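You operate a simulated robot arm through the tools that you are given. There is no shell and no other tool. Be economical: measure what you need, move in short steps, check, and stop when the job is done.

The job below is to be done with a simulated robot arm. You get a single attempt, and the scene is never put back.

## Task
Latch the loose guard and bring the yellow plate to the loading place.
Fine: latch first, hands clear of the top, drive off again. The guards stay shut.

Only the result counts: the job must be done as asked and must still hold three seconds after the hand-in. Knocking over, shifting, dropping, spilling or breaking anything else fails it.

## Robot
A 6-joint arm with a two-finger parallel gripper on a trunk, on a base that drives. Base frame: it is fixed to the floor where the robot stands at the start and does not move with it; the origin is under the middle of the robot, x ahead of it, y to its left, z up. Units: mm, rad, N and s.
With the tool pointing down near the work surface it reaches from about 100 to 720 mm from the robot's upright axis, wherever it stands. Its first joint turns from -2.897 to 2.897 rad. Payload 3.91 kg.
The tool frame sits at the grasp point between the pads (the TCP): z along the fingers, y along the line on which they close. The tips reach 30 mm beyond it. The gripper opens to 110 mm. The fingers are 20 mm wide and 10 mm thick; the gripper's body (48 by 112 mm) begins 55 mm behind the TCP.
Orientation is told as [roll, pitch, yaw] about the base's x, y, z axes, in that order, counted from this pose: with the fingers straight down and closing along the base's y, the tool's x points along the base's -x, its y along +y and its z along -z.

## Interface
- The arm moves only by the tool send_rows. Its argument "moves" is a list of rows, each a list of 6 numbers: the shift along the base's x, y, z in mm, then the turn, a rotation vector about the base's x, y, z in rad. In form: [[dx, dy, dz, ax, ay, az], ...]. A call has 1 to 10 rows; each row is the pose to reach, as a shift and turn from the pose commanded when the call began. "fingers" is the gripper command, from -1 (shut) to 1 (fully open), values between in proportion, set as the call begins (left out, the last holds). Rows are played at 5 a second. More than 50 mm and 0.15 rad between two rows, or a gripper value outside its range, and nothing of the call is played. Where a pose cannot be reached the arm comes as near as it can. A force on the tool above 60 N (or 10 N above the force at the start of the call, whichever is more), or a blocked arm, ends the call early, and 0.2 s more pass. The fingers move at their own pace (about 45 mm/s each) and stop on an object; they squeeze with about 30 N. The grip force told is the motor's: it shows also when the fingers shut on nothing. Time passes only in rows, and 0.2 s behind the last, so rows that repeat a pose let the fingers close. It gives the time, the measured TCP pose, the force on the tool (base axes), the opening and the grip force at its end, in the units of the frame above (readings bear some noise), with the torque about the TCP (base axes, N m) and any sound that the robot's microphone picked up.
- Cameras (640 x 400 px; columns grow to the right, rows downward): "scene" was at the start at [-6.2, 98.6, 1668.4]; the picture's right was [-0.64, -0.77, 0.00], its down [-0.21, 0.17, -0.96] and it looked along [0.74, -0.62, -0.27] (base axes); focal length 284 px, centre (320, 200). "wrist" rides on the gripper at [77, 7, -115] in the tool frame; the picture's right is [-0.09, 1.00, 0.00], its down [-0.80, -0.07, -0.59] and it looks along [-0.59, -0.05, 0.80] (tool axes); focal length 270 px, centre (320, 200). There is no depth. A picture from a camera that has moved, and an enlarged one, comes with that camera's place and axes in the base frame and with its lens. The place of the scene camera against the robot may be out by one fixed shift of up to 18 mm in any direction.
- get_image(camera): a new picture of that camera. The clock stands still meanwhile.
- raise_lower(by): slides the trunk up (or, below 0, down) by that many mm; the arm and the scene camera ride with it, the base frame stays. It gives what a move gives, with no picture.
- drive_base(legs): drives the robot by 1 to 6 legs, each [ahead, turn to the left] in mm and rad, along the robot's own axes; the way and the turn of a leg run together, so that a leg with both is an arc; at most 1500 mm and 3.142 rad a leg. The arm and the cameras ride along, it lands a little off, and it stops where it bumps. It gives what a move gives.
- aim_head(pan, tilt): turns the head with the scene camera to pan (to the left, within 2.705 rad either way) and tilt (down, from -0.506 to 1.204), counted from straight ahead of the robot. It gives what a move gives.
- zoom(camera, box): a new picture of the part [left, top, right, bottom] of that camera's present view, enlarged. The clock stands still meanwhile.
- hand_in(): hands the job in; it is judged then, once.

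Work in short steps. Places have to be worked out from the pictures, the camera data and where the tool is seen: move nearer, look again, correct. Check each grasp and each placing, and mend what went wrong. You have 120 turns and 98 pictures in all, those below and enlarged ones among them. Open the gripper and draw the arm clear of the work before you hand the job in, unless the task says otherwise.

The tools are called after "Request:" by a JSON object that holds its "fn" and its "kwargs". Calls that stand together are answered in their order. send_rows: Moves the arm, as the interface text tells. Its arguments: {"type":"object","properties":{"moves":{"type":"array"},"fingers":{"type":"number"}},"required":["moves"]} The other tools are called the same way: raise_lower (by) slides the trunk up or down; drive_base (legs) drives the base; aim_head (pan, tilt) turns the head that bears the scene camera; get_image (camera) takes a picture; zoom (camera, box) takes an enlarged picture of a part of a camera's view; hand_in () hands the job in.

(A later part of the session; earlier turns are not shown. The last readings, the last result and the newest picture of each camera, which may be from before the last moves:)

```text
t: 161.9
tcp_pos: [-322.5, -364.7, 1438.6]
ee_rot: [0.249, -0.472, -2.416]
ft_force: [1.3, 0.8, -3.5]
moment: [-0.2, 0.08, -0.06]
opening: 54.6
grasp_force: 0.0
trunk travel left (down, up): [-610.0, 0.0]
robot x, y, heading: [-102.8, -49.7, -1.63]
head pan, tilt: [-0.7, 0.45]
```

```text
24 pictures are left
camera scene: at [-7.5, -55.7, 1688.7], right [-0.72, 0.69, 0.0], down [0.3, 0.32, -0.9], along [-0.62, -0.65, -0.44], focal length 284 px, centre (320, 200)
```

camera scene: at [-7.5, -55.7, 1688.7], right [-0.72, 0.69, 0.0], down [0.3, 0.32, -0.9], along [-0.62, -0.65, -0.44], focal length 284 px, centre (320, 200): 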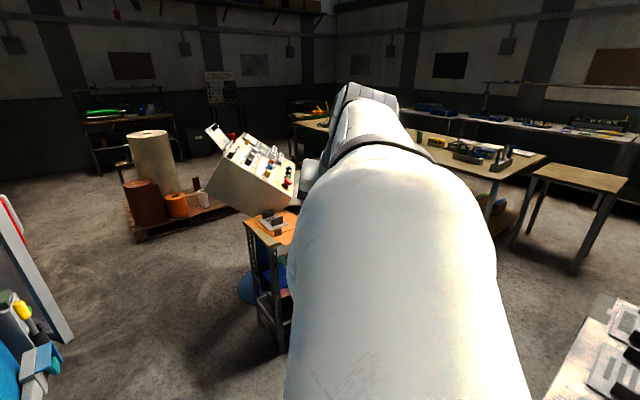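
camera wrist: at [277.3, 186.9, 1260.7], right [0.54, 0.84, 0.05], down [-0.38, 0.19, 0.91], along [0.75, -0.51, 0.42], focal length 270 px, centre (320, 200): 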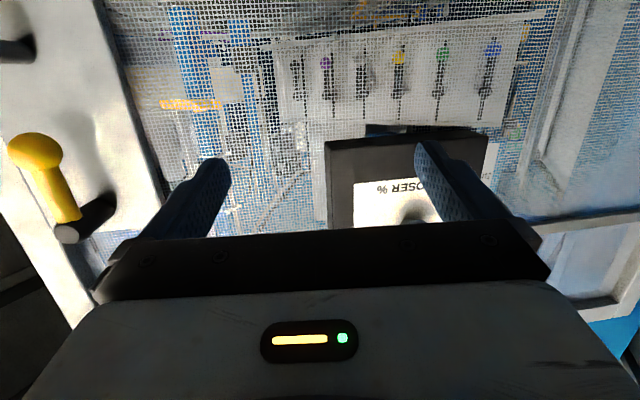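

The upper arm is out with the forearm folded back: the hand is too near. I move the hand outward 140 mm to free the elbow.

Request:
{"fn": "send_rows", "kwargs": {"moves": [[-20, -29, 0, 0, 0, 0], [-40, -58, 0, 0, 0, 0], [-60, -87, 0, 0, 0, 0], [-80, -116, 0, 0, 0, 0]]}}

Request:
{"fn": "send_rows", "kwargs": {"moves": [[0, 0, 0, -0.1, 0, 0], [0, 0, 0, -0.2, 0, 0]]}}

```text
t: 162.9
tcp_pos: [-419.4, -465.5, 1434.5]
ee_rot: [0.25, -0.481, -2.408]
ft_force: [0.5, -0.2, -0.2]
moment: [0.01, -0.03, -0.03]
opening: 54.7
grasp_force: 0.0
out of reach, approached as far as the arm can: row 1, 2, 3, 4
trunk travel left (down, up): [-610.0, 0.0]
robot x, y, heading: [-104.2, -52.1, -1.635]
head pan, tilt: [-0.7, 0.45]
```

```text
t: 163.5
tcp_pos: [-417.3, -464.5, 1436.0]
ee_rot: [0.433, -0.607, -2.511]
ft_force: [-0.8, 0.0, 0.0]
moment: [0.01, -0.02, 0.0]
opening: 54.7
grasp_force: 0.1
trunk travel left (down, up): [-610.0, 0.0]
robot x, y, heading: [-102.1, -50.9, -1.631]
head pan, tilt: [-0.7, 0.45]
```

The wrist is free again at r≈520. I back up 265 mm to about (-80,215) and turn left 0.93, keeping the hand away from the door.

Request:
{"fn": "drive_base", "kwargs": {"legs": [[-267, 0], [0, 0.93]]}}

```text
t: 167.7
tcp_pos: [47.1, -288.5, 1436.8]
ee_rot: [0.43, -0.607, -1.602]
ft_force: [-0.1, 0.6, 0.3]
moment: [-0.01, 0.02, -0.03]
opening: 54.9
grasp_force: 0.2
trunk travel left (down, up): [-610.0, 0.0]
robot x, y, heading: [-86.7, 212.9, -0.729]
head pan, tilt: [-0.7, 0.45]
```

Now I rotate the tool to 45° pitch facing the door and move to a standoff right of the lever, (265,-125,1393), fingers shut.

Request:
{"fn": "send_rows", "kwargs": {"moves": [[36, 27, -7, -0.05, 0.039, 0.101], [72, 54, -14, -0.1, 0.078, 0.202], [108, 81, -21, -0.15, 0.117, 0.303], [144, 108, -29, -0.2, 0.156, 0.404], [180, 135, -36, -0.25, 0.195, 0.505], [218, 163, -44, -0.298, 0.234, 0.606]], "fingers": -1}}

Request:
{"fn": "get_image", "kwargs": {"camera": "wrist"}}

```text
t: 169.1
tcp_pos: [248.0, -143.3, 1387.0]
ee_rot: [0.018, -0.792, -0.709]
ft_force: [0.6, 0.3, -0.6]
moment: [-0.02, 0.0, 0.0]
opening: 0.1
grasp_force: 29.8
out of reach, approached as far as the arm can: row 6
trunk travel left (down, up): [-610.0, 0.0]
robot x, y, heading: [-88.3, 209.9, -0.731]
head pan, tilt: [-0.7, 0.45]
```

```text
23 pictures are left
camera wrist: at [148.5, -51.7, 1413.2], right [0.68, 0.72, 0.08], down [0.05, -0.15, 0.99], along [0.73, -0.67, -0.14], focal length 270 px, centre (320, 200)
```

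wrist: 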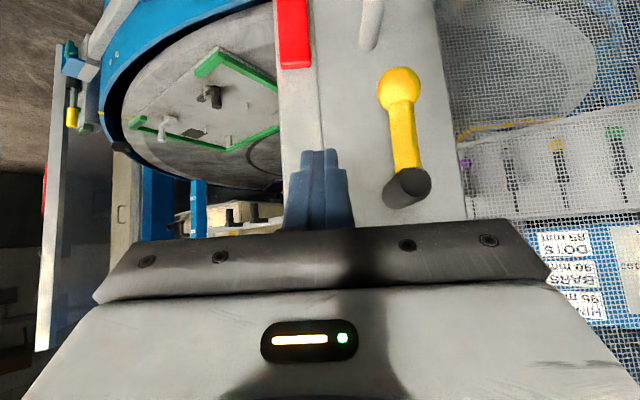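

Orientation is right: ball near (337,-138,1304), fingers right of it. I advance down and in, to the free-edge side of the ball.

Request:
{"fn": "send_rows", "kwargs": {"moves": [[11, -9, -19, 0, 0, 0], [22, -18, -38, 0, 0, 0], [33, -27, -57, 0, 0, 0], [44, -35, -76, 0, 0, 0]]}}

Request:
{"fn": "get_image", "kwargs": {"camera": "wrist"}}

```text
t: 170.1
tcp_pos: [296.0, -178.3, 1309.5]
ee_rot: [0.002, -0.786, -0.71]
ft_force: [0.3, 0.5, -1.5]
moment: [-0.03, -0.01, 0.01]
opening: 0.1
grasp_force: 30.1
out of reach, approached as far as the arm can: row 1
trunk travel left (down, up): [-610.0, 0.0]
robot x, y, heading: [-84.2, 211.7, -0.732]
head pan, tilt: [-0.7, 0.45]
```

```text
22 pictures are left
camera wrist: at [196.6, -84.8, 1337.0], right [0.7, 0.72, 0.06], down [0.06, -0.15, 0.99], along [0.72, -0.68, -0.15], focal length 270 px, centre (320, 200)
```

wrist: 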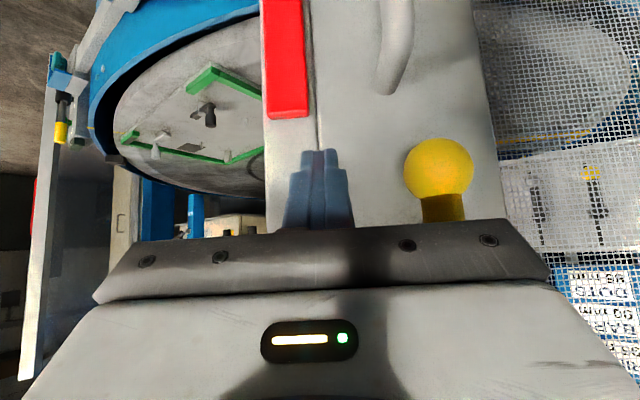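

Ball fixed at (346,-137,1302), radius about 19. I push it sideways towards the hinge along its arc, about 45°.

Request:
{"fn": "send_rows", "kwargs": {"moves": [[15.6, 18.2, 0, 0, 0, 0], [26, 30.4, 0, 0, 0, 0], [37.7, 44, 3, 0, 0, 0], [49.4, 57.8, 10, 0, 0, 0], [62.4, 73, 22, 0, 0, 0]]}}

Request:
{"fn": "get_image", "kwargs": {"camera": "wrist"}}

```text
t: 171.3
tcp_pos: [302.1, -167.7, 1306.3]
ee_rot: [0.015, -0.79, -0.71]
ft_force: [-0.4, 0.5, -0.3]
moment: [0.02, 0.01, 0.0]
opening: 0.0
grasp_force: 30.0
out of reach, approached as far as the arm can: row 1, 2, 3, 4, 5
trunk travel left (down, up): [-610.0, 0.0]
robot x, y, heading: [-85.0, 209.1, -0.733]
head pan, tilt: [-0.7, 0.45]
```

```text
21 pictures are left
camera wrist: at [203.0, -75.5, 1331.1], right [0.69, 0.72, 0.07], down [0.06, -0.15, 0.99], along [0.72, -0.68, -0.15], focal length 270 px, centre (320, 200)
```

wrist: 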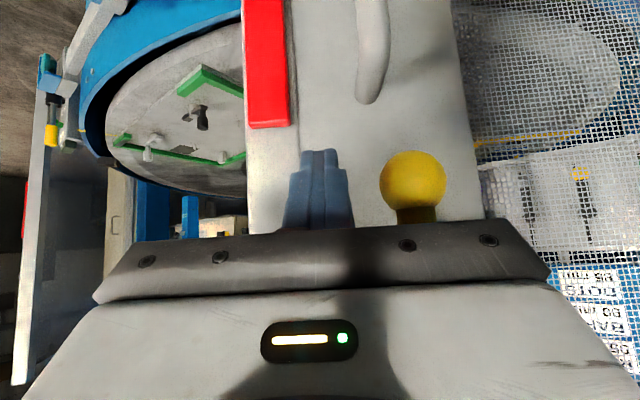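

The arm is limited towards the left, but turning the base left moves the hand exactly along the door, so I push the ball by a base turn of 0.14 rad.

Request:
{"fn": "drive_base", "kwargs": {"legs": [[0, 0.14]]}}

Request:
{"fn": "get_image", "kwargs": {"camera": "wrist"}}

```text
t: 172.3
tcp_pos: [353.6, -108.8, 1304.6]
ee_rot: [0.015, -0.788, -0.568]
ft_force: [0.7, -0.7, 0.6]
moment: [0.03, -0.01, 0.03]
opening: 0.0
grasp_force: 29.8
trunk travel left (down, up): [-610.0, 0.0]
robot x, y, heading: [-87.9, 213.6, -0.598]
head pan, tilt: [-0.7, 0.45]
```

```text
20 pictures are left
camera wrist: at [241.7, -31.9, 1330.8], right [0.58, 0.81, 0.07], down [0.08, -0.14, 0.99], along [0.81, -0.57, -0.15], focal length 270 px, centre (320, 200)
```

wrist: 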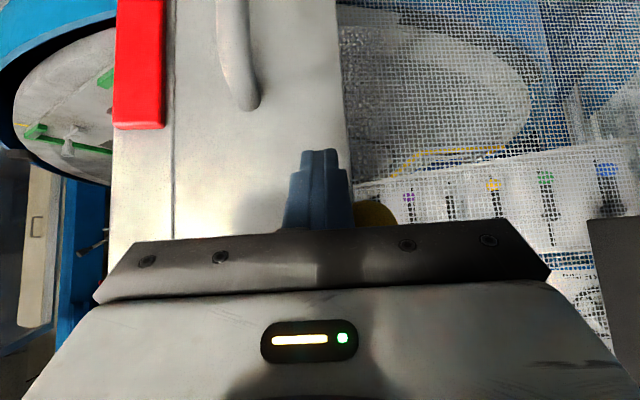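

The lever has turned about 39°. I dip the finger 14 mm, turn left a bit to get under the ball, then raise.

Request:
{"fn": "send_rows", "kwargs": {"moves": [[0, 0, -8, 0, 0, 0], [0, 0, -15, 0, 0, 0]]}}

Request:
{"fn": "drive_base", "kwargs": {"legs": [[0, 0.045]]}}

Request:
{"fn": "send_rows", "kwargs": {"moves": [[0, 0, 15, 0, 0, 0], [0, 0, 30, 0, 0, 0], [0, 0, 45, 0, 0, 0], [0, 0, 60, 0, 0, 0], [0, 0, 72, 0, 0, 0]]}}

Request:
{"fn": "get_image", "kwargs": {"camera": "wrist"}}

```text
t: 172.9
tcp_pos: [350.7, -108.9, 1290.9]
ee_rot: [0.016, -0.789, -0.571]
ft_force: [0.5, -0.5, 0.5]
moment: [0.04, 0.0, 0.0]
opening: 0.3
grasp_force: 29.8
trunk travel left (down, up): [-610.0, 0.0]
robot x, y, heading: [-91.4, 209.8, -0.599]
head pan, tilt: [-0.7, 0.45]
```

```text
t: 173.8
tcp_pos: [366.3, -87.5, 1292.2]
ee_rot: [0.016, -0.789, -0.524]
ft_force: [-0.2, 0.5, 0.8]
moment: [0.01, -0.01, 0.02]
opening: 0.0
grasp_force: 30.2
trunk travel left (down, up): [-610.0, 0.0]
robot x, y, heading: [-89.7, 211.5, -0.566]
head pan, tilt: [-0.7, 0.45]
```

```text
t: 174.9
tcp_pos: [356.4, -94.8, 1342.2]
ee_rot: [0.03, -0.76, -0.519]
ft_force: [-3.5, 2.9, -13.3]
moment: [-0.13, 0.07, 0.08]
opening: 0.0
grasp_force: 30.2
out of reach, approached as far as the arm can: row 3, 4, 5
trunk travel left (down, up): [-610.0, 0.0]
robot x, y, heading: [-88.7, 211.5, -0.556]
head pan, tilt: [-0.7, 0.45]
stopped in row 5: the force on the tool passed its limit at 67 N (the readings are from after the stop); the commanded pose is now the measured one
```

```text
19 pictures are left
camera wrist: at [241.1, -24.0, 1371.3], right [0.53, 0.84, 0.08], down [0.11, -0.16, 0.98], along [0.84, -0.51, -0.18], focal length 270 px, centre (320, 200)
```

wrist: 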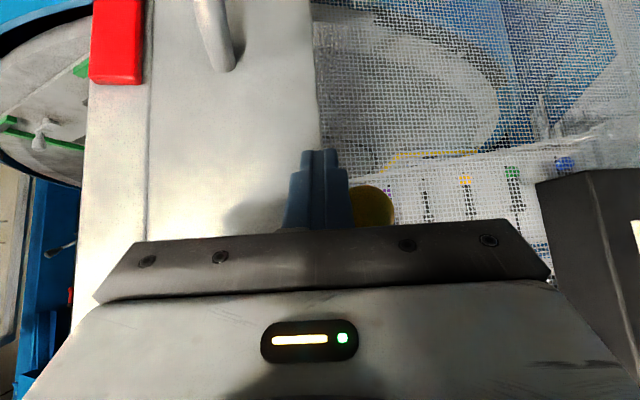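

Ball is now at about 59°. I lower the finger, turn the tool yaw left 0.28 for joint room, move left under the ball by a small base turn, then raise.

Request:
{"fn": "send_rows", "kwargs": {"moves": [[0, 0, -15, 0, 0, 0], [0, 0, -30, 0, 0, 0], [0, 0, -30, 0, 0, 0.14], [0, 0, -30, 0, 0, 0.28]]}}

Request:
{"fn": "drive_base", "kwargs": {"legs": [[0, 0.055]]}}

Request:
{"fn": "get_image", "kwargs": {"camera": "wrist"}}

```text
t: 175.9
tcp_pos: [356.6, -94.7, 1311.6]
ee_rot: [0.033, -0.762, -0.24]
ft_force: [-9.7, 5.3, -9.2]
moment: [0.02, -0.86, -0.47]
opening: 0.0
grasp_force: 30.3
trunk travel left (down, up): [-610.0, 0.0]
robot x, y, heading: [-87.4, 208.8, -0.561]
head pan, tilt: [-0.7, 0.45]
```

```text
t: 176.8
tcp_pos: [363.7, -79.1, 1304.0]
ee_rot: [0.05, -0.749, -0.225]
ft_force: [-13.5, 3.4, -6.7]
moment: [0.13, -1.16, -0.82]
opening: 0.2
grasp_force: 29.8
trunk travel left (down, up): [-610.0, 0.0]
robot x, y, heading: [-83.2, 213.7, -0.539]
head pan, tilt: [-0.7, 0.45]
stopped in leg 1: the force on the tool passed its limit at 88 N (the readings are from after the stop); the commanded pose is now the measured one
```

```text
18 pictures are left
camera wrist: at [233.8, -46.4, 1336.2], right [0.25, 0.96, 0.1], down [0.16, -0.14, 0.98], along [0.95, -0.23, -0.19], focal length 270 px, centre (320, 200)
```

wrist: 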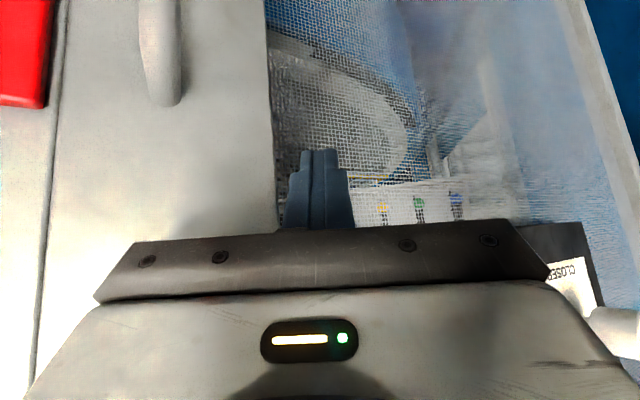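

The moment shows the gripper body's right corner touched the hub, so I undo the yaw and back straight off 45 mm.

Request:
{"fn": "send_rows", "kwargs": {"moves": [[-4, -8, 0, 0, 0, -0.14], [-8, -14, 0, 0, 0, -0.28]]}}

Request:
{"fn": "drive_base", "kwargs": {"legs": [[-50, 0]]}}

```text
t: 177.4
tcp_pos: [361.2, -91.8, 1303.6]
ee_rot: [0.045, -0.751, -0.504]
ft_force: [0.6, 0.3, -0.4]
moment: [0.02, 0.0, -0.02]
opening: 0.0
grasp_force: 30.4
trunk travel left (down, up): [-610.0, 0.0]
robot x, y, heading: [-86.6, 206.3, -0.53]
head pan, tilt: [-0.7, 0.45]
```

```text
t: 178.4
tcp_pos: [314.7, -64.6, 1305.6]
ee_rot: [0.047, -0.75, -0.502]
ft_force: [-0.9, 0.6, 0.2]
moment: [-0.01, -0.01, 0.0]
opening: 0.0
grasp_force: 29.4
trunk travel left (down, up): [-610.0, 0.0]
robot x, y, heading: [-129.1, 237.0, -0.535]
head pan, tilt: [-0.7, 0.45]
```

Free again. To gain joint room, I swing the arm to the right relative to the robot, in two calls, before re-parking further left.

Request:
{"fn": "send_rows", "kwargs": {"moves": [[-32, -36, 0, 0, 0, -0.075], [-67, -69, 0, 0, 0, -0.15], [-104, -98, 0, 0, 0, -0.225], [-144, -124, 0, 0, 0, -0.3], [-185, -146, 0, 0, 0, -0.375], [-228, -163, 0, 0, 0, -0.45], [-272, -177, 0, 0, 0, -0.525], [-317, -187, 0, 0, 0, -0.6], [-362, -192, 0, 0, 0, -0.675], [-407, -194, 0, 0, 0, -0.75]]}}

Request:
{"fn": "send_rows", "kwargs": {"moves": [[-45, 1, 0, 0, 0, -0.085], [-89, 7, 0, 0, 0, -0.17], [-133, 15, 0, 0, 0, -0.255], [-175, 29, 0, 0, 0, -0.34], [-215, 45, 0, 0, 0, -0.425], [-254, 66, 0, 0, 0, -0.51], [-290, 88, 0, 0, 0, -0.595]]}}

```text
t: 180.6
tcp_pos: [-90.9, -259.5, 1302.9]
ee_rot: [0.05, -0.748, -1.253]
ft_force: [-0.2, 0.2, 0.3]
moment: [0.0, 0.0, 0.01]
opening: 0.0
grasp_force: 30.2
trunk travel left (down, up): [-610.0, 0.0]
robot x, y, heading: [-130.2, 238.4, -0.534]
head pan, tilt: [-0.7, 0.45]
```

```text
t: 182.2
tcp_pos: [-382.4, -167.2, 1302.1]
ee_rot: [0.05, -0.75, -1.85]
ft_force: [-0.1, 0.0, 0.4]
moment: [0.0, -0.04, 0.04]
opening: 0.2
grasp_force: 30.1
trunk travel left (down, up): [-610.0, 0.0]
robot x, y, heading: [-132.4, 235.1, -0.535]
head pan, tilt: [-0.7, 0.45]
```

All reachable. Now turn left 1.04 and drive forward 195 to about (40,330).

Request:
{"fn": "drive_base", "kwargs": {"legs": [[0, 1.04], [195, 0]]}}

```text
t: 186.4
tcp_pos: [263.1, -90.1, 1302.6]
ee_rot: [0.047, -0.75, -0.808]
ft_force: [-0.2, 0.2, 0.4]
moment: [0.0, -0.01, 0.0]
opening: 0.0
grasp_force: 30.2
trunk travel left (down, up): [-610.0, 0.0]
robot x, y, heading: [39.3, 339.4, 0.491]
head pan, tilt: [-0.7, 0.45]
```

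Parked well: hand at (263,-90,1303) facing the door. Look at the lever.

Request:
{"fn": "get_image", "kwargs": {"camera": "wrist"}}

```text
17 pictures are left
camera wrist: at [170.6, 8.2, 1334.9], right [0.74, 0.66, 0.09], down [0.06, -0.2, 0.98], along [0.67, -0.72, -0.19], focal length 270 px, centre (320, 200)
```

wrist: 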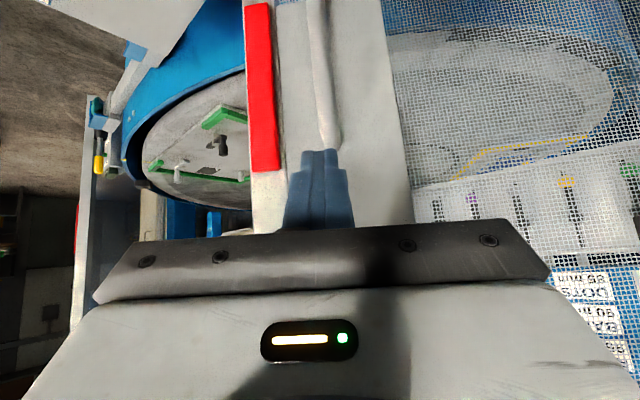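

The lever is hidden behind the gripper; I raise the hand 90 mm to see it.

Request:
{"fn": "send_rows", "kwargs": {"moves": [[-8, 6, 30, 0, 0, 0], [-16, 12, 60, 0, 0, 0], [-24, 18, 90, 0, 0, 0], [-24, 18, 110, 0, 0, 0]]}}

Request:
{"fn": "get_image", "kwargs": {"camera": "wrist"}}

```text
t: 187.4
tcp_pos: [236.6, -72.1, 1413.4]
ee_rot: [0.048, -0.749, -0.808]
ft_force: [0.3, -0.6, -0.1]
moment: [0.03, 0.03, 0.01]
opening: 0.0
grasp_force: 30.1
trunk travel left (down, up): [-610.0, 0.0]
robot x, y, heading: [37.3, 338.9, 0.493]
head pan, tilt: [-0.7, 0.45]
```

```text
16 pictures are left
camera wrist: at [145.5, 26.9, 1445.2], right [0.74, 0.66, 0.09], down [0.06, -0.2, 0.98], along [0.67, -0.72, -0.19], focal length 270 px, centre (320, 200)
```

wrist: 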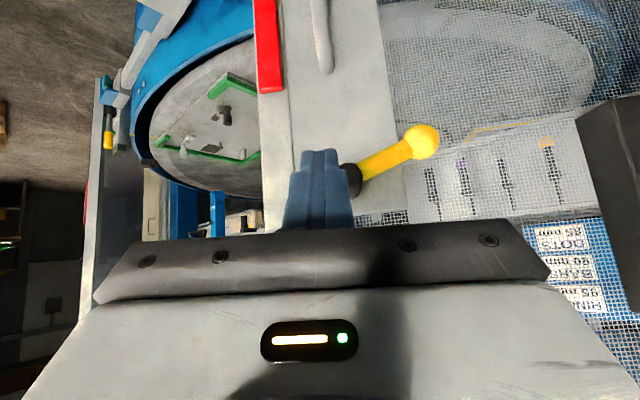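

Now there's joint room. I pitch the tool up more (20° below level) while lowering to z≈1311, then move in beneath the ball.

Request:
{"fn": "send_rows", "kwargs": {"moves": [[0, 0, -26, -0.07, -0.072, 0], [0, 0, -52, -0.14, -0.145, 0], [0, 0, -78, -0.21, -0.217, 0], [0, 0, -102, -0.276, -0.29, 0]]}}

Request:
{"fn": "send_rows", "kwargs": {"moves": [[33, -1, 0, 0, 0, 0], [66, -1, 0, 0, 0, 0], [99, -2, 0, 0, 0, 0], [125, -3, 0, 0, 0, 0]]}}

Request:
{"fn": "get_image", "kwargs": {"camera": "wrist"}}

```text
t: 188.4
tcp_pos: [237.9, -73.8, 1311.2]
ee_rot: [0.092, -1.147, -0.846]
ft_force: [-0.5, 0.2, 0.4]
moment: [-0.02, -0.02, 0.02]
opening: 0.0
grasp_force: 30.6
trunk travel left (down, up): [-610.0, 0.0]
robot x, y, heading: [37.4, 338.7, 0.492]
head pan, tilt: [-0.7, 0.45]
```

```text
t: 189.4
tcp_pos: [363.7, -75.9, 1313.2]
ee_rot: [0.094, -1.147, -0.847]
ft_force: [1.0, 0.2, 0.0]
moment: [-0.01, -0.01, 0.0]
opening: 0.1
grasp_force: 30.2
trunk travel left (down, up): [-610.0, 0.0]
robot x, y, heading: [33.5, 337.3, 0.489]
head pan, tilt: [-0.7, 0.45]
```

```text
15 pictures are left
camera wrist: at [270.3, 24.2, 1289.9], right [0.71, 0.69, 0.12], down [-0.23, 0.07, 0.97], along [0.66, -0.72, 0.21], focal length 270 px, centre (320, 200)
```

wrist: 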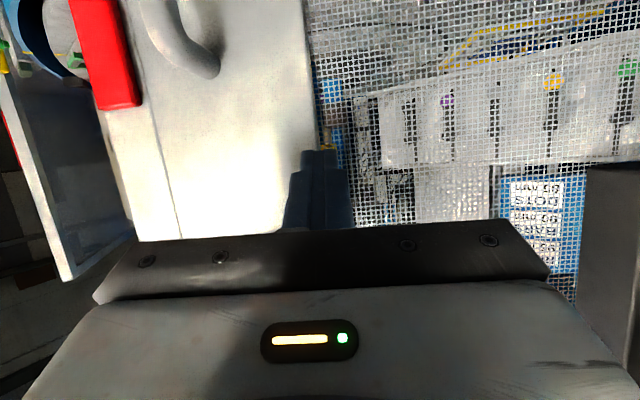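

No contact yet, finger lies below the ball. I raise along the arc to bring the lever to horizontal.

Request:
{"fn": "send_rows", "kwargs": {"moves": [[0, 0, 14, 0, 0, 0], [0, 0, 26, 0, 0, 0], [4, 5, 37, 0, 0, 0], [9, 10, 47, 0, 0, 0], [13, 15, 55, 0, 0, 0], [14, 16, 60, 0, 0, 0]]}}

Request:
{"fn": "aim_head", "kwargs": {"pan": -1.3, "tilt": 0.45}}

Request:
{"fn": "get_image", "kwargs": {"camera": "scene"}}

```text
t: 190.4
tcp_pos: [361.1, -71.8, 1342.4]
ee_rot: [0.092, -1.118, -0.865]
ft_force: [-17.4, -14.7, -21.9]
moment: [0.1, 0.27, -0.33]
opening: 0.1
grasp_force: 29.6
trunk travel left (down, up): [-610.0, 0.0]
robot x, y, heading: [39.2, 343.5, 0.494]
head pan, tilt: [-0.7, 0.45]
stopped in row 5: the force on the tool passed its limit at 70 N (the readings are from after the stop); the commanded pose is now the measured one
```

```text
t: 191.4
tcp_pos: [361.9, -72.4, 1342.9]
ee_rot: [0.094, -1.121, -0.862]
ft_force: [-19.2, -13.3, -35.0]
moment: [0.16, 0.48, -0.31]
opening: 0.0
grasp_force: 30.3
trunk travel left (down, up): [-610.0, 0.0]
robot x, y, heading: [40.3, 337.8, 0.492]
head pan, tilt: [-1.3, 0.45]
```

```text
14 pictures are left
camera scene: at [-34.0, 357.3, 1688.6], right [-0.72, -0.69, 0.0], down [-0.3, 0.32, -0.9], along [0.62, -0.65, -0.44], focal length 284 px, centre (320, 200)
```

scene: 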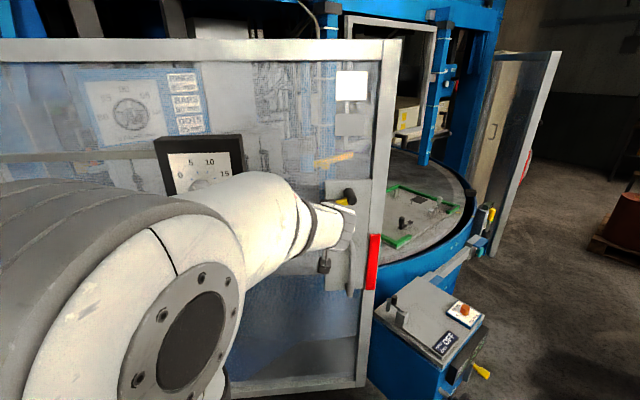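

The finger presses firmly; the lever may be at its stop. Zoom in on it.

Request:
{"fn": "zoom", "kwargs": {"camera": "scene", "box": [300, 160, 396, 220]}}

```text
6.67 times, centred on (348, 190) of scene
camera zoom: at [-34.0, 357.3, 1688.6], right [-0.72, -0.69, 0.0], down [-0.3, 0.32, -0.9], along [0.62, -0.65, -0.44], focal length 1895 px, centre (133, 267)
```

zoom: 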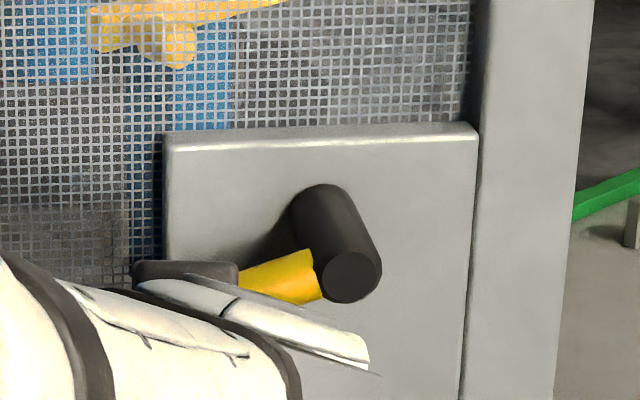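

The lever now stands about 78°, like the right guard's (about 80°), and presses on a firm stop. I withdraw the finger down and out, then check.

Request:
{"fn": "send_rows", "kwargs": {"moves": [[0, 0, -12, 0, 0, 0], [0, 0, -28, 0, 0, 0], [-33, 1, -28, 0, 0, 0], [-66, 2, -28, 0, 0, 0], [-99, 3, -28, 0, 0, 0], [-125, 4, -28, 0, 0, 0]]}}

Request:
{"fn": "zoom", "kwargs": {"camera": "scene", "box": [284, 150, 412, 230]}}

```text
t: 192.8
tcp_pos: [239.9, -62.7, 1317.2]
ee_rot: [0.088, -1.126, -0.852]
ft_force: [0.3, 0.3, 0.7]
moment: [0.02, -0.01, 0.01]
opening: 0.0
grasp_force: 29.8
trunk travel left (down, up): [-610.0, 0.0]
robot x, y, heading: [38.4, 335.5, 0.491]
head pan, tilt: [-1.3, 0.45]
```

```text
5.00 times, centred on (348, 190) of scene
camera zoom: at [-32.2, 362.9, 1688.8], right [-0.72, -0.69, 0.0], down [-0.3, 0.31, -0.9], along [0.62, -0.65, -0.44], focal length 1422 px, centre (180, 250)
```

zoom: 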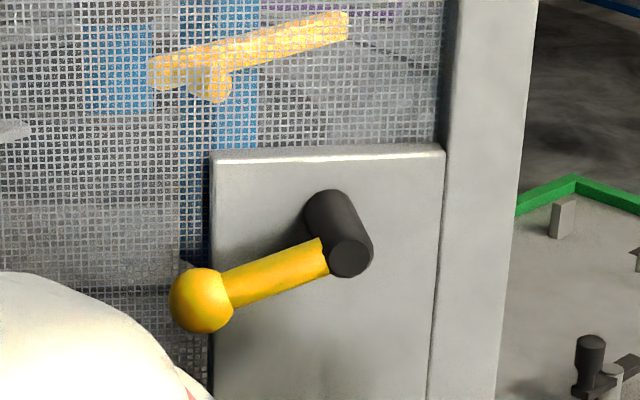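

Both levers now measure about 74–75°, so the guard looks latched. I swing the arm to the right and back away from the door, to head for the pendant.

Request:
{"fn": "send_rows", "kwargs": {"moves": [[-41, -18, 10, 0, 0, -0.1], [-83, -32, 20, 0, 0, -0.2], [-127, -42, 30, 0, 0, -0.3], [-171, -47, 40, 0, 0, -0.4], [-215, -48, 40, 0, 0, -0.5], [-260, -44, 40, 0, 0, -0.6]]}}

Request:
{"fn": "drive_base", "kwargs": {"legs": [[-195, 0], [0, 0.77], [-720, 0]]}}

```text
t: 194.2
tcp_pos: [-18.5, -106.2, 1357.6]
ee_rot: [0.089, -1.127, -1.453]
ft_force: [-0.4, -0.1, -0.3]
moment: [0.02, 0.02, -0.01]
opening: 0.0
grasp_force: 30.4
trunk travel left (down, up): [-610.0, 0.0]
robot x, y, heading: [39.4, 339.1, 0.499]
head pan, tilt: [-1.3, 0.45]
```

```text
t: 201.4
tcp_pos: [-71.2, -806.7, 1358.7]
ee_rot: [0.088, -1.127, -0.672]
ft_force: [-0.5, 0.2, -0.3]
moment: [-0.02, 0.03, 0.02]
opening: 0.0
grasp_force: 30.1
trunk travel left (down, up): [-610.0, 0.0]
robot x, y, heading: [-345.7, -448.3, 1.282]
head pan, tilt: [-1.3, 0.45]
```

Next, reverse along to about (-270,-1330) beside the pendant, then turn so the arm points at it (hand still high).

Request:
{"fn": "drive_base", "kwargs": {"legs": [[0, 0.37], [-885, 0], [0, 0.5]]}}

Request:
{"fn": "get_image", "kwargs": {"camera": "wrist"}}

```text
t: 208.5
tcp_pos: [171.3, -1344.2, 1357.1]
ee_rot: [0.087, -1.127, 0.195]
ft_force: [-0.2, -0.6, 0.4]
moment: [-0.03, 0.02, 0.04]
opening: 0.0
grasp_force: 30.1
trunk travel left (down, up): [-610.0, 0.0]
robot x, y, heading: [-289.8, -1331.0, 2.143]
head pan, tilt: [-1.3, 0.45]
```

```text
11 pictures are left
camera wrist: at [38.3, -1374.3, 1336.9], right [-0.23, 0.97, 0.12], down [-0.16, -0.16, 0.97], along [0.96, 0.21, 0.19], focal length 270 px, centre (320, 200)
```

wrist: 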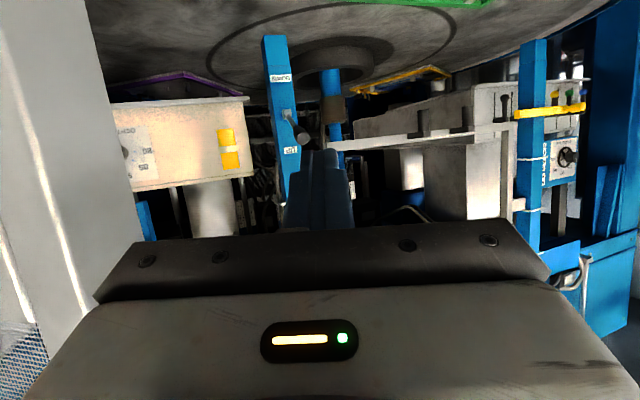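

I aim the head at the pendant and take a picture to fix the buttons' places.

Request:
{"fn": "aim_head", "kwargs": {"pan": -1.85, "tilt": 0.95}}

Request:
{"fn": "get_image", "kwargs": {"camera": "scene"}}

```text
t: 209.5
tcp_pos: [171.7, -1345.6, 1357.4]
ee_rot: [0.087, -1.129, 0.196]
ft_force: [0.0, 0.5, -0.1]
moment: [0.03, 0.0, 0.02]
opening: 0.0
grasp_force: 30.4
trunk travel left (down, up): [-610.0, 0.0]
robot x, y, heading: [-290.9, -1332.5, 2.149]
head pan, tilt: [-1.85, 0.949]
```

```text
10 pictures are left
camera scene: at [-300.3, -1462.8, 1646.9], right [0.29, -0.96, 0.0], down [-0.78, -0.24, -0.58], along [0.56, 0.17, -0.81], focal length 284 px, centre (320, 200)
```

scene: 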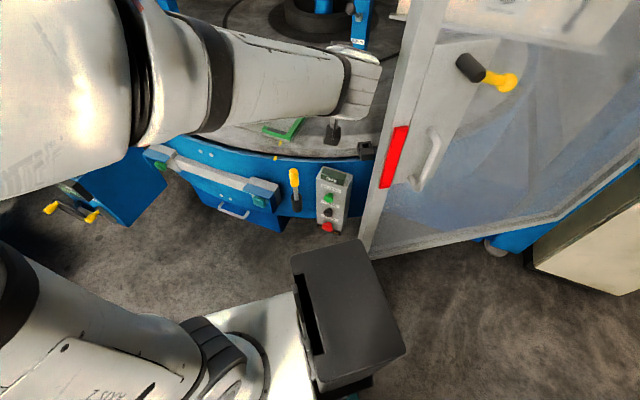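

Green button triangulates to (240,-1328,884). Zoom in on the pendant for the display and geometry.

Request:
{"fn": "zoom", "kwargs": {"camera": "scene", "box": [296, 160, 368, 240]}}

```text
5.00 times, centred on (332, 200) of scene
camera zoom: at [-300.3, -1462.8, 1646.9], right [0.29, -0.96, 0.0], down [-0.78, -0.24, -0.58], along [0.56, 0.17, -0.81], focal length 1422 px, centre (260, 200)
```

zoom: 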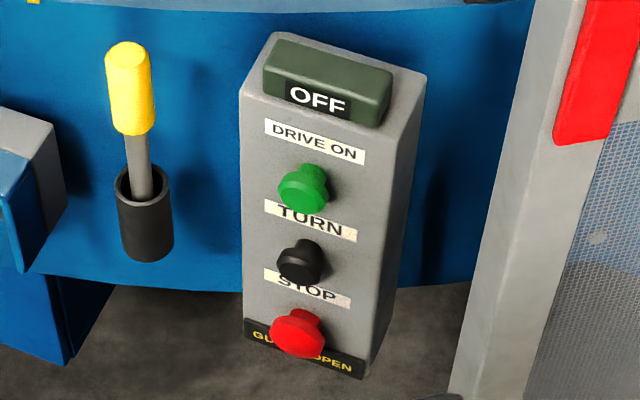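

The display still reads GUARD OPEN, and both doors stand symmetric (shut) to within about 1°. Since both levers are now raised, the reading suggests that raised means unlatched: the right guard (raised from the start) is the loose one, and lever down is latched. I go to the right guard: reverse 400 and turn.

Request:
{"fn": "drive_base", "kwargs": {"legs": [[0, -0.58], [-400, 0], [0, 0.86]]}}

Request:
{"fn": "get_image", "kwargs": {"camera": "wrist"}}

```text
t: 210.9
tcp_pos: [150.7, -1454.4, 1359.4]
ee_rot: [0.09, -1.135, -0.046]
ft_force: [-5.8, 12.6, 2.1]
moment: [0.06, -0.04, 0.34]
opening: 0.0
grasp_force: 30.0
trunk travel left (down, up): [-610.0, 0.0]
robot x, y, heading: [-283.1, -1330.7, 1.922]
head pan, tilt: [-1.85, 0.949]
stopped in leg 1: the force on the tool passed its limit at 70 N (the readings are from after the stop); the commanded pose is now the measured one
```

```text
8 pictures are left
camera wrist: at [14.7, -1450.8, 1338.7], right [0.0, 0.99, 0.12], down [-0.2, -0.11, 0.97], along [0.98, -0.03, 0.2], focal length 270 px, centre (320, 200)
```

wrist: 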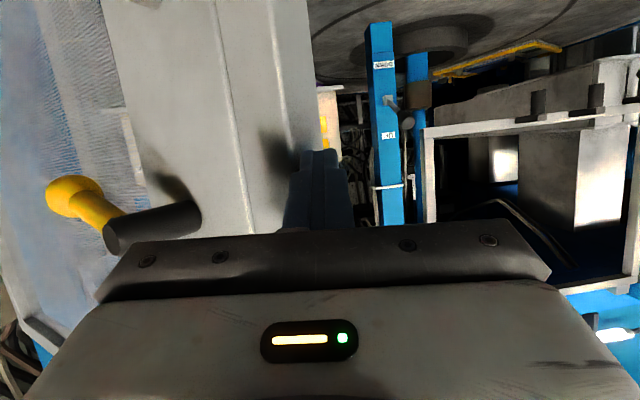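

The swing touched the right door's edge; I turn back left at once, then draw the hand in with the tool lowered before going round.

Request:
{"fn": "drive_base", "kwargs": {"legs": [[0, 0.25]]}}

Request:
{"fn": "send_rows", "kwargs": {"moves": [[-20, 0, 8, -0.03, 0.12, 0], [-40, 0, 16, -0.06, 0.24, 0], [-60, 0, 24, -0.09, 0.36, 0], [-80, 0, 32, -0.12, 0.48, 0], [-100, 0, 40, -0.15, 0.6, 0], [-120, 0, 48, -0.17, 0.7, 0]]}}

```text
t: 212.1
tcp_pos: [169.9, -1342.9, 1359.6]
ee_rot: [0.094, -1.132, 0.198]
ft_force: [-0.1, -0.1, -0.7]
moment: [0.0, -0.01, -0.01]
opening: 0.0
grasp_force: 29.9
trunk travel left (down, up): [-610.0, 0.0]
robot x, y, heading: [-292.9, -1333.2, 2.17]
head pan, tilt: [-1.85, 0.949]
```

```text
t: 213.5
tcp_pos: [48.7, -1342.5, 1407.7]
ee_rot: [0.071, -0.412, 0.219]
ft_force: [1.2, -0.2, 0.0]
moment: [-0.01, 0.01, -0.02]
opening: 0.0
grasp_force: 30.2
trunk travel left (down, up): [-610.0, 0.0]
robot x, y, heading: [-294.5, -1335.9, 2.163]
head pan, tilt: [-1.85, 0.949]
```

Before touching the right lever I test which guard is loose: with the fingertip inside the right door's free edge I press gently outward. First I extend the finger to the inner side of the edge.

Request:
{"fn": "send_rows", "kwargs": {"moves": [[28, -8, -8, 0.03, -0.12, 0], [56, -16, -16, 0.06, -0.24, 0], [84, -24, -24, 0.09, -0.36, 0], [112, -32, -32, 0.12, -0.48, 0], [140, -42, -40, 0.15, -0.6, 0], [166, -55, -48, 0.17, -0.7, 0]]}}

Request:
{"fn": "send_rows", "kwargs": {"moves": [[0, -15, 0, 0, 0, 0], [0, -25, 0, 0, 0, 0], [0, -35, 0, 0, 0, 0], [0, -45, 0, 0, 0, 0], [0, -52, 0, 0, 0, 0], [0, -59, 0, 0, 0, 0], [0, -66, 0, 0, 0, 0]]}}

```text
t: 214.9
tcp_pos: [208.5, -1392.6, 1361.5]
ee_rot: [0.085, -1.137, 0.209]
ft_force: [-25.4, 22.5, 5.2]
moment: [-1.27, -0.95, -2.18]
opening: 0.1
grasp_force: 30.2
trunk travel left (down, up): [-610.0, 0.0]
robot x, y, heading: [-293.2, -1334.0, 2.168]
head pan, tilt: [-1.85, 0.949]
```

```text
t: 215.3
tcp_pos: [207.6, -1391.3, 1361.7]
ee_rot: [0.084, -1.137, 0.23]
ft_force: [-24.2, 36.9, 2.6]
moment: [-1.83, -1.1, -2.38]
opening: 0.0
grasp_force: 30.0
trunk travel left (down, up): [-610.0, 0.0]
robot x, y, heading: [-295.3, -1335.9, 2.167]
head pan, tilt: [-1.85, 0.949]
stopped in row 1: the force on the tool passed its limit at 66 N (the readings are from after the stop); the commanded pose is now the measured one
```

The gripper body meets the door edge, so that test isn't possible here. I draw the hand back in and drive round to the right door's outer face.

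Request:
{"fn": "send_rows", "kwargs": {"moves": [[-15, 20, 5, 0, 0, 0], [-45, 35, 12, -0.03, 0.12, 0], [-75, 45, 20, -0.06, 0.24, 0], [-105, 48, 28, -0.09, 0.36, 0], [-135, 48, 36, -0.12, 0.48, 0], [-160, 48, 46, -0.15, 0.6, 0], [-164, 48, 48, -0.17, 0.7, 0]]}}

Request:
{"fn": "drive_base", "kwargs": {"legs": [[0, -0.58], [-400, 0], [0, 0.86]]}}

```text
t: 216.9
tcp_pos: [51.5, -1354.4, 1405.9]
ee_rot: [0.076, -0.408, 0.222]
ft_force: [0.1, -0.4, 0.2]
moment: [0.01, 0.02, 0.01]
opening: 0.0
grasp_force: 30.0
trunk travel left (down, up): [-610.0, 0.0]
robot x, y, heading: [-291.3, -1335.9, 2.162]
head pan, tilt: [-1.85, 0.949]
```

```text
t: 223.2
tcp_pos: [53.8, -1649.8, 1408.0]
ee_rot: [0.074, -0.413, 0.5]
ft_force: [-0.4, -1.0, -1.2]
moment: [-0.02, -0.02, 0.01]
opening: 0.0
grasp_force: 30.1
trunk travel left (down, up): [-610.0, 0.0]
robot x, y, heading: [-297.3, -1743.4, 2.438]
head pan, tilt: [-1.85, 0.949]
```

Right lever expected: hub (193,-1579,1381), ball (233,-1652,1358). I pitch the tool to 45° and move to a standoff above the ball, and check.

Request:
{"fn": "send_rows", "kwargs": {"moves": [[34, -17, 8, 0.065, -0.107, 0], [68, -34, 16, 0.13, -0.214, 0], [103, -51, 24, 0.196, -0.32, 0], [103, -51, 24, 0.196, -0.32, 0]]}}

Request:
{"fn": "get_image", "kwargs": {"camera": "wrist"}}

```text
t: 224.2
tcp_pos: [156.4, -1697.6, 1430.2]
ee_rot: [0.097, -0.788, 0.487]
ft_force: [-0.8, 0.6, 0.3]
moment: [0.01, 0.0, 0.0]
opening: 0.1
grasp_force: 29.6
trunk travel left (down, up): [-610.0, 0.0]
robot x, y, heading: [-299.0, -1744.5, 2.441]
head pan, tilt: [-1.85, 0.949]
```

```text
7 pictures are left
camera wrist: at [38.8, -1764.9, 1456.8], right [-0.47, 0.87, 0.13], down [0.19, -0.04, 0.98], along [0.86, 0.49, -0.15], focal length 270 px, centre (320, 200)
```

wrist: 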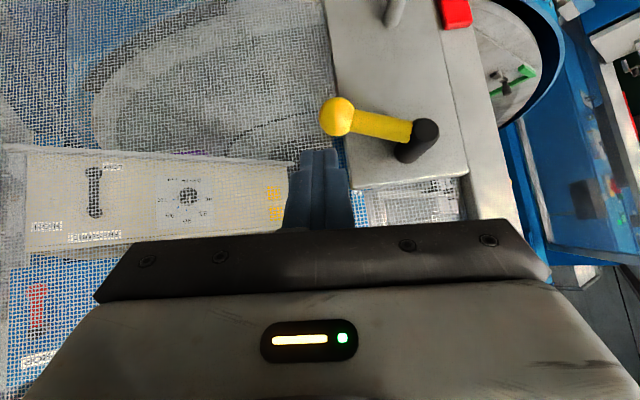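

Ball is at (222,-1633,1352), hub (187,-1568,1375). I move in above the ball, then push it down around the arc.

Request:
{"fn": "send_rows", "kwargs": {"moves": [[30, 26, -6, 0, 0, 0], [60, 52, -13, 0, 0, 0]]}}

Request:
{"fn": "send_rows", "kwargs": {"moves": [[0, 0, -25, 0, 0, 0], [-0.5, 1, -46, 0, 0, 0], [-3.8, 7, -67, 0, 0, 0], [-9.5, 17.6, -86, 0, 0, 0], [-17.2, 31.6, -101, 0, 0, 0], [-26.7, 49.2, -111, 0, 0, 0], [-29, 53.6, -111, 0, 0, 0]]}}

```text
t: 224.8
tcp_pos: [219.5, -1647.2, 1419.1]
ee_rot: [0.102, -0.783, 0.486]
ft_force: [0.4, 0.0, -1.0]
moment: [-0.01, 0.01, 0.0]
opening: 0.0
grasp_force: 29.7
trunk travel left (down, up): [-610.0, 0.0]
robot x, y, heading: [-299.1, -1742.7, 2.441]
head pan, tilt: [-1.85, 0.949]
```

```text
t: 226.3
tcp_pos: [190.6, -1597.6, 1307.7]
ee_rot: [0.102, -0.787, 0.486]
ft_force: [4.7, -7.3, 1.8]
moment: [0.08, 0.04, -0.08]
opening: 0.0
grasp_force: 30.1
trunk travel left (down, up): [-610.0, 0.0]
robot x, y, heading: [-294.7, -1738.8, 2.435]
head pan, tilt: [-1.85, 0.949]
```

The lever followed down with light force. I push a little further to seat it, then back off the way I came out of the door face.

Request:
{"fn": "send_rows", "kwargs": {"moves": [[-3, 5, 0, 0, 0, 0], [-6, 10, 0, 0, 0, 0], [-9, 16, 0, 0, 0, 0]]}}

Request:
{"fn": "send_rows", "kwargs": {"moves": [[8, -14, 0, 0, 0, 0], [-25, -45, 20, 0, 0, 0], [-60, -65, 50, 0, 0, 0]]}}

Request:
{"fn": "get_image", "kwargs": {"camera": "wrist"}}

```text
t: 227.1
tcp_pos: [190.0, -1595.6, 1307.0]
ee_rot: [0.092, -0.794, 0.47]
ft_force: [20.9, -35.9, -4.1]
moment: [0.25, 0.1, -0.34]
opening: 0.0
grasp_force: 29.4
trunk travel left (down, up): [-610.0, 0.0]
robot x, y, heading: [-298.1, -1743.7, 2.436]
head pan, tilt: [-1.85, 0.949]
stopped in row 3: the force on the tool passed its limit at 63 N (the readings are from after the stop); the commanded pose is now the measured one
```

```text
refused: row 3 steps farther than a row can; nothing moved
```

```text
6 pictures are left
camera wrist: at [70.7, -1660.9, 1332.3], right [-0.45, 0.88, 0.13], down [0.18, -0.05, 0.98], along [0.87, 0.47, -0.14], focal length 270 px, centre (320, 200)
```

wrist: 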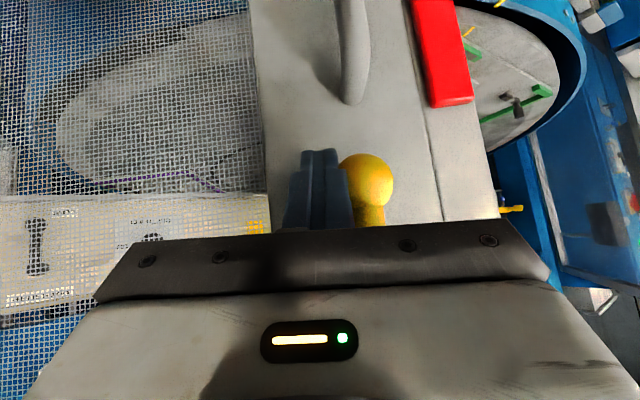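

The right lever now hangs at its lower stop, as the left did at first. I retract the hand in allowed steps.

Request:
{"fn": "send_rows", "kwargs": {"moves": [[8, -14, 0, 0, 0, 0], [-12, -40, 15, 0, 0, 0], [-45, -55, 40, -0.05, 0.08, 0], [-78, -62, 65, -0.1, 0.16, 0], [-110, -60, 85, -0.15, 0.24, 0], [-136, -54, 100, -0.196, 0.32, 0]]}}

Request:
{"fn": "drive_base", "kwargs": {"legs": [[0, -0.8], [650, 0]]}}

```text
t: 228.5
tcp_pos: [48.8, -1644.3, 1405.0]
ee_rot: [0.076, -0.424, 0.496]
ft_force: [-0.3, 0.8, 0.4]
moment: [0.0, 0.01, -0.02]
opening: 0.0
grasp_force: 29.6
out of reach, approached as far as the arm can: row 6
trunk travel left (down, up): [-610.0, 0.0]
robot x, y, heading: [-299.9, -1744.9, 2.44]
head pan, tilt: [-1.85, 0.949]
```

```text
t: 234.3
tcp_pos: [-27.3, -1258.7, 1404.4]
ee_rot: [0.076, -0.425, -0.314]
ft_force: [-1.1, 0.8, 0.5]
moment: [0.0, -0.01, 0.0]
opening: 0.0
grasp_force: 30.0
trunk travel left (down, up): [-610.0, 0.0]
robot x, y, heading: [-341.8, -1077.7, 1.628]
head pan, tilt: [-1.85, 0.949]
```

Now drive back to the left guard: via (-346,-448) and (-132,243) to (40,335).

Request:
{"fn": "drive_base", "kwargs": {"legs": [[0, -0.05], [630, 0], [0, -0.31], [723, 0], [0, -0.77], [195, 0]]}}

```text
t: 244.6
tcp_pos: [-128.0, -106.5, 1404.5]
ee_rot: [0.081, -0.427, -1.299]
ft_force: [0.4, 0.8, 0.3]
moment: [-0.01, 0.01, -0.03]
opening: 0.0
grasp_force: 30.2
trunk travel left (down, up): [-610.0, 0.0]
robot x, y, heading: [-137.9, 233.8, 0.758]
head pan, tilt: [-1.85, 0.949]
stopped in leg 5: the robot was blocked; the commanded pose is now the measured one
```

The base corner touched towards the rear table; I drive forward off it first, then turn.

Request:
{"fn": "drive_base", "kwargs": {"legs": [[75, 0], [0, -0.4], [120, 0], [0, 0.13]]}}

```text
t: 248.2
tcp_pos: [-50.1, -4.5, 1404.6]
ee_rot: [0.08, -0.426, -1.553]
ft_force: [-0.8, 0.3, 0.0]
moment: [0.01, -0.04, 0.01]
opening: 0.1
grasp_force: 30.4
trunk travel left (down, up): [-610.0, 0.0]
robot x, y, heading: [25.9, 332.2, 0.496]
head pan, tilt: [-1.85, 0.949]
```

Parked at (26,332). I swing the hand to a standoff in front of and above the left ball.

Request:
{"fn": "send_rows", "kwargs": {"moves": [[32, -16, 3, 0, 0, 0.09], [65, -29, 6, 0, 0, 0.18], [100, -39, 9, 0, 0, 0.27], [137, -46, 12, 0, 0, 0.36], [175, -49, 15, 0, 0, 0.45], [214, -48, 18, 0, 0, 0.54], [254, -43, 21, 0, 0, 0.63], [295, -33, 24, 0, 0, 0.72], [335, -20, 26, 0, 0, 0.81], [372, -5, 26, 0, 0, 0.88]]}}

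Request:
{"fn": "send_rows", "kwargs": {"moves": [[0, 0, 0, -0.07, -0.1, 0], [0, 0, 0, -0.14, -0.2, 0], [0, 0, 0, -0.2, -0.3, 0]]}}

Request:
{"fn": "get_image", "kwargs": {"camera": "wrist"}}

```text
t: 250.4
tcp_pos: [321.7, -8.9, 1430.7]
ee_rot: [0.092, -0.431, -0.672]
ft_force: [0.2, -0.7, 0.4]
moment: [-0.01, 0.05, 0.0]
opening: 0.0
grasp_force: 30.1
trunk travel left (down, up): [-610.0, 0.0]
robot x, y, heading: [26.9, 332.1, 0.497]
head pan, tilt: [-1.85, 0.949]
```

```text
t: 251.2
tcp_pos: [322.2, -7.9, 1431.8]
ee_rot: [0.122, -0.788, -0.697]
ft_force: [0.3, 0.7, 0.5]
moment: [-0.01, -0.03, 0.01]
opening: 0.0
grasp_force: 30.1
trunk travel left (down, up): [-610.0, 0.0]
robot x, y, heading: [27.2, 331.6, 0.501]
head pan, tilt: [-1.85, 0.949]
```

```text
5 pictures are left
camera wrist: at [214.1, 74.2, 1458.1], right [0.62, 0.77, 0.15], down [0.03, -0.21, 0.98], along [0.79, -0.6, -0.15], focal length 270 px, centre (320, 200)
```

wrist: 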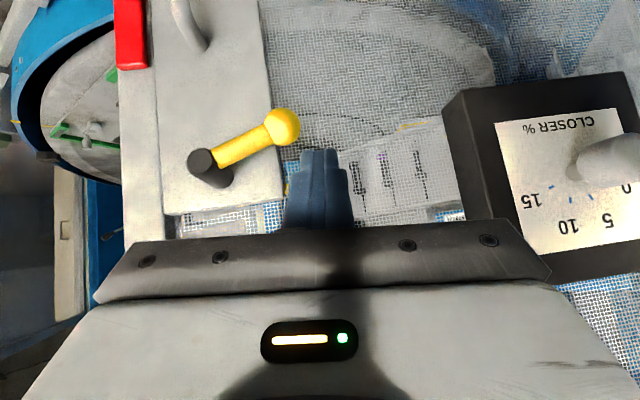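

Ball at (387,-89,1349), hub z≈1370. I move in above the ball and push it down round the arc to the lower stop.

Request:
{"fn": "send_rows", "kwargs": {"moves": [[19, -24, -8, 0, 0, 0], [38, -48, -15, 0, 0, 0], [58, -73, -23, 0, 0, 0]]}}

Request:
{"fn": "send_rows", "kwargs": {"moves": [[1.3, 1.5, -20, 0, 0, 0], [2.6, 3, -42, 0, 0, 0], [-1.3, -1.5, -62, 0, 0, 0], [-9, -10.6, -81, 0, 0, 0], [-19.5, -22.8, -96, 0, 0, 0], [-31.9, -37.2, -106, 0, 0, 0], [-36, -42, -106, 0, 0, 0]]}}

```text
t: 252.0
tcp_pos: [381.7, -82.7, 1406.7]
ee_rot: [0.122, -0.784, -0.697]
ft_force: [0.9, -0.7, -0.3]
moment: [0.0, 0.03, 0.01]
opening: 0.1
grasp_force: 30.2
trunk travel left (down, up): [-610.0, 0.0]
robot x, y, heading: [29.9, 334.9, 0.495]
head pan, tilt: [-1.85, 0.949]
```

```text
t: 253.6
tcp_pos: [359.2, -108.9, 1306.9]
ee_rot: [0.111, -0.788, -0.664]
ft_force: [23.2, 31.1, 7.0]
moment: [-2.36, 1.94, -0.48]
opening: 0.3
grasp_force: 29.9
trunk travel left (down, up): [-610.0, 0.0]
robot x, y, heading: [28.5, 331.4, 0.493]
head pan, tilt: [-1.85, 0.949]
stopped in row 7: the force on the tool passed its limit at 69 N (the readings are from after the stop); the commanded pose is now the measured one
```

The gripper body's upper corner met the hub with the lever about 11° short. I ease off, level the tool more to clear the hub, and push the ball the rest of the way.

Request:
{"fn": "send_rows", "kwargs": {"moves": [[6, 7, 0, 0, 0, 0], [8, 9, 0, -0.07, -0.106, 0], [8, 9, -4, -0.14, -0.212, 0], [8, 9, -8, -0.208, -0.318, 0]]}}

Request:
{"fn": "send_rows", "kwargs": {"moves": [[-6, -7, 0, 0, 0, 0], [-12, -14, 0, 0, 0, 0], [-18, -21, 0, 0, 0, 0], [-22, -26, 0, 0, 0, 0], [-26, -30, 0, 0, 0, 0], [-29, -34, 0, 0, 0, 0]]}}

```text
t: 254.6
tcp_pos: [358.6, -108.8, 1295.0]
ee_rot: [0.214, -1.164, -0.762]
ft_force: [-0.2, -0.4, 0.0]
moment: [-0.01, 0.01, 0.0]
opening: 0.0
grasp_force: 29.4
trunk travel left (down, up): [-610.0, 0.0]
robot x, y, heading: [23.6, 329.3, 0.502]
head pan, tilt: [-1.85, 0.949]
```

```text
t: 255.5
tcp_pos: [351.9, -118.5, 1296.9]
ee_rot: [0.208, -1.164, -0.725]
ft_force: [26.9, 35.2, 1.6]
moment: [-0.57, 0.36, -0.29]
opening: 0.0
grasp_force: 30.2
trunk travel left (down, up): [-610.0, 0.0]
robot x, y, heading: [29.5, 329.7, 0.502]
head pan, tilt: [-1.85, 0.949]
stopped in row 4: the force on the tool passed its limit at 65 N (the readings are from after the stop); the commanded pose is now the measured one
```

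The left lever is at its lower stop again (firm contact near the fingertip). I withdraw from the door and swing the hand to the right for travel.

Request:
{"fn": "send_rows", "kwargs": {"moves": [[10, 12, 0, 0, 0, 0], [-15, 33, 5, 0, 0, 0], [-45, 58, 15, 0, 0, 0], [-75, 80, 25, 0, 0, 0]]}}

Request:
{"fn": "send_rows", "kwargs": {"moves": [[-37, -24, 6, 0, 0, -0.1], [-78, -43, 12, 0, 0, -0.2], [-120, -59, 18, 0, 0, -0.3], [-163, -69, 24, 0, 0, -0.4], [-207, -76, 30, 0, 0, -0.5], [-251, -78, 36, 0, 0, -0.6], [-296, -76, 42, 0, 0, -0.7]]}}

Request:
{"fn": "aim_head", "kwargs": {"pan": -1.35, "tilt": 0.4}}

Request:
{"fn": "zoom", "kwargs": {"camera": "scene", "box": [200, 80, 520, 360]}}

```text
t: 256.5
tcp_pos: [268.2, -46.4, 1317.0]
ee_rot: [0.218, -1.162, -0.749]
ft_force: [-0.5, 0.9, 0.3]
moment: [0.02, 0.0, -0.02]
opening: 0.1
grasp_force: 29.7
trunk travel left (down, up): [-610.0, 0.0]
robot x, y, heading: [27.3, 328.9, 0.504]
head pan, tilt: [-1.85, 0.949]
```

```text
t: 258.1
tcp_pos: [-30.1, -124.7, 1359.8]
ee_rot: [0.221, -1.163, -1.453]
ft_force: [0.3, 0.2, 0.2]
moment: [0.02, -0.01, 0.02]
opening: 0.0
grasp_force: 30.3
trunk travel left (down, up): [-610.0, 0.0]
robot x, y, heading: [32.7, 329.2, 0.502]
head pan, tilt: [-1.85, 0.949]
```

```text
t: 259.1
tcp_pos: [-30.0, -124.2, 1359.0]
ee_rot: [0.22, -1.162, -1.448]
ft_force: [0.1, 0.1, 0.3]
moment: [0.0, -0.02, -0.01]
opening: 0.0
grasp_force: 30.2
trunk travel left (down, up): [-610.0, 0.0]
robot x, y, heading: [28.0, 333.2, 0.502]
head pan, tilt: [-1.349, 0.4]
```

```text
1.43 times, centred on (360, 220) of scene
camera zoom: at [-45.0, 351.7, 1693.4], right [-0.75, -0.66, 0.0], down [-0.26, 0.29, -0.92], along [0.61, -0.69, -0.39], focal length 406 px, centre (263, 171)
```

zoom: 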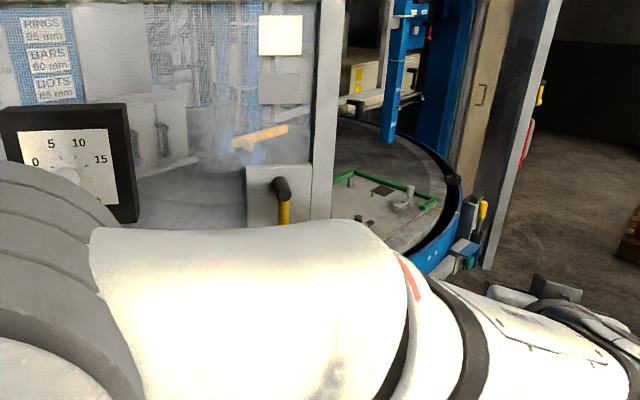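

Both levers hang down now. I drive to the pendant: target robot position (-270,-1145), arm pointing at it.

Request:
{"fn": "drive_base", "kwargs": {"legs": [[-165, 0], [0, 0.76], [-735, 0], [0, 0.42], [-690, 0], [0, 0.2]]}}

```text
t: 271.5
tcp_pos: [179.6, -1285.1, 1359.1]
ee_rot: [0.222, -1.158, -0.067]
ft_force: [0.5, -0.6, -0.6]
moment: [0.03, 0.03, 0.03]
opening: 0.0
grasp_force: 29.8
trunk travel left (down, up): [-610.0, 0.0]
robot x, y, heading: [-264.3, -1143.9, 1.875]
head pan, tilt: [-1.349, 0.4]
```

Well placed. I pull the hand to about (130,-1340), turn it to face the pendant, then lower the trunk 440 mm.

Request:
{"fn": "send_rows", "kwargs": {"moves": [[-17, -18, 0, 0, 0, -0.07], [-34, -37, 0, 0, 0, -0.14], [-50, -55, 0, 0, 0, -0.2]]}}

Request:
{"fn": "raise_lower", "kwargs": {"by": -440}}

Request:
{"fn": "get_image", "kwargs": {"camera": "wrist"}}

```text
t: 272.3
tcp_pos: [129.9, -1338.0, 1359.3]
ee_rot: [0.222, -1.163, -0.266]
ft_force: [0.4, 0.0, -0.9]
moment: [-0.01, -0.01, 0.04]
opening: 0.0
grasp_force: 29.9
trunk travel left (down, up): [-610.0, 0.0]
robot x, y, heading: [-259.9, -1140.3, 1.877]
head pan, tilt: [-1.349, 0.4]
```

```text
refused: -440 is not a number from -400 to 400
```

```text
3 pictures are left
camera wrist: at [-6.2, -1320.0, 1333.8], right [0.1, 0.98, 0.17], down [-0.25, -0.14, 0.96], along [0.96, -0.13, 0.23], focal length 270 px, centre (320, 200)
```

wrist: 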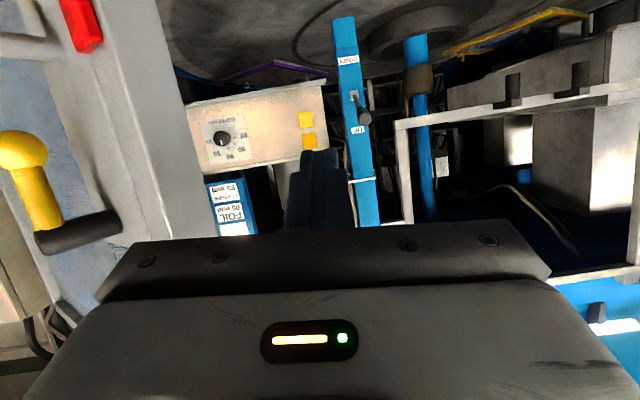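

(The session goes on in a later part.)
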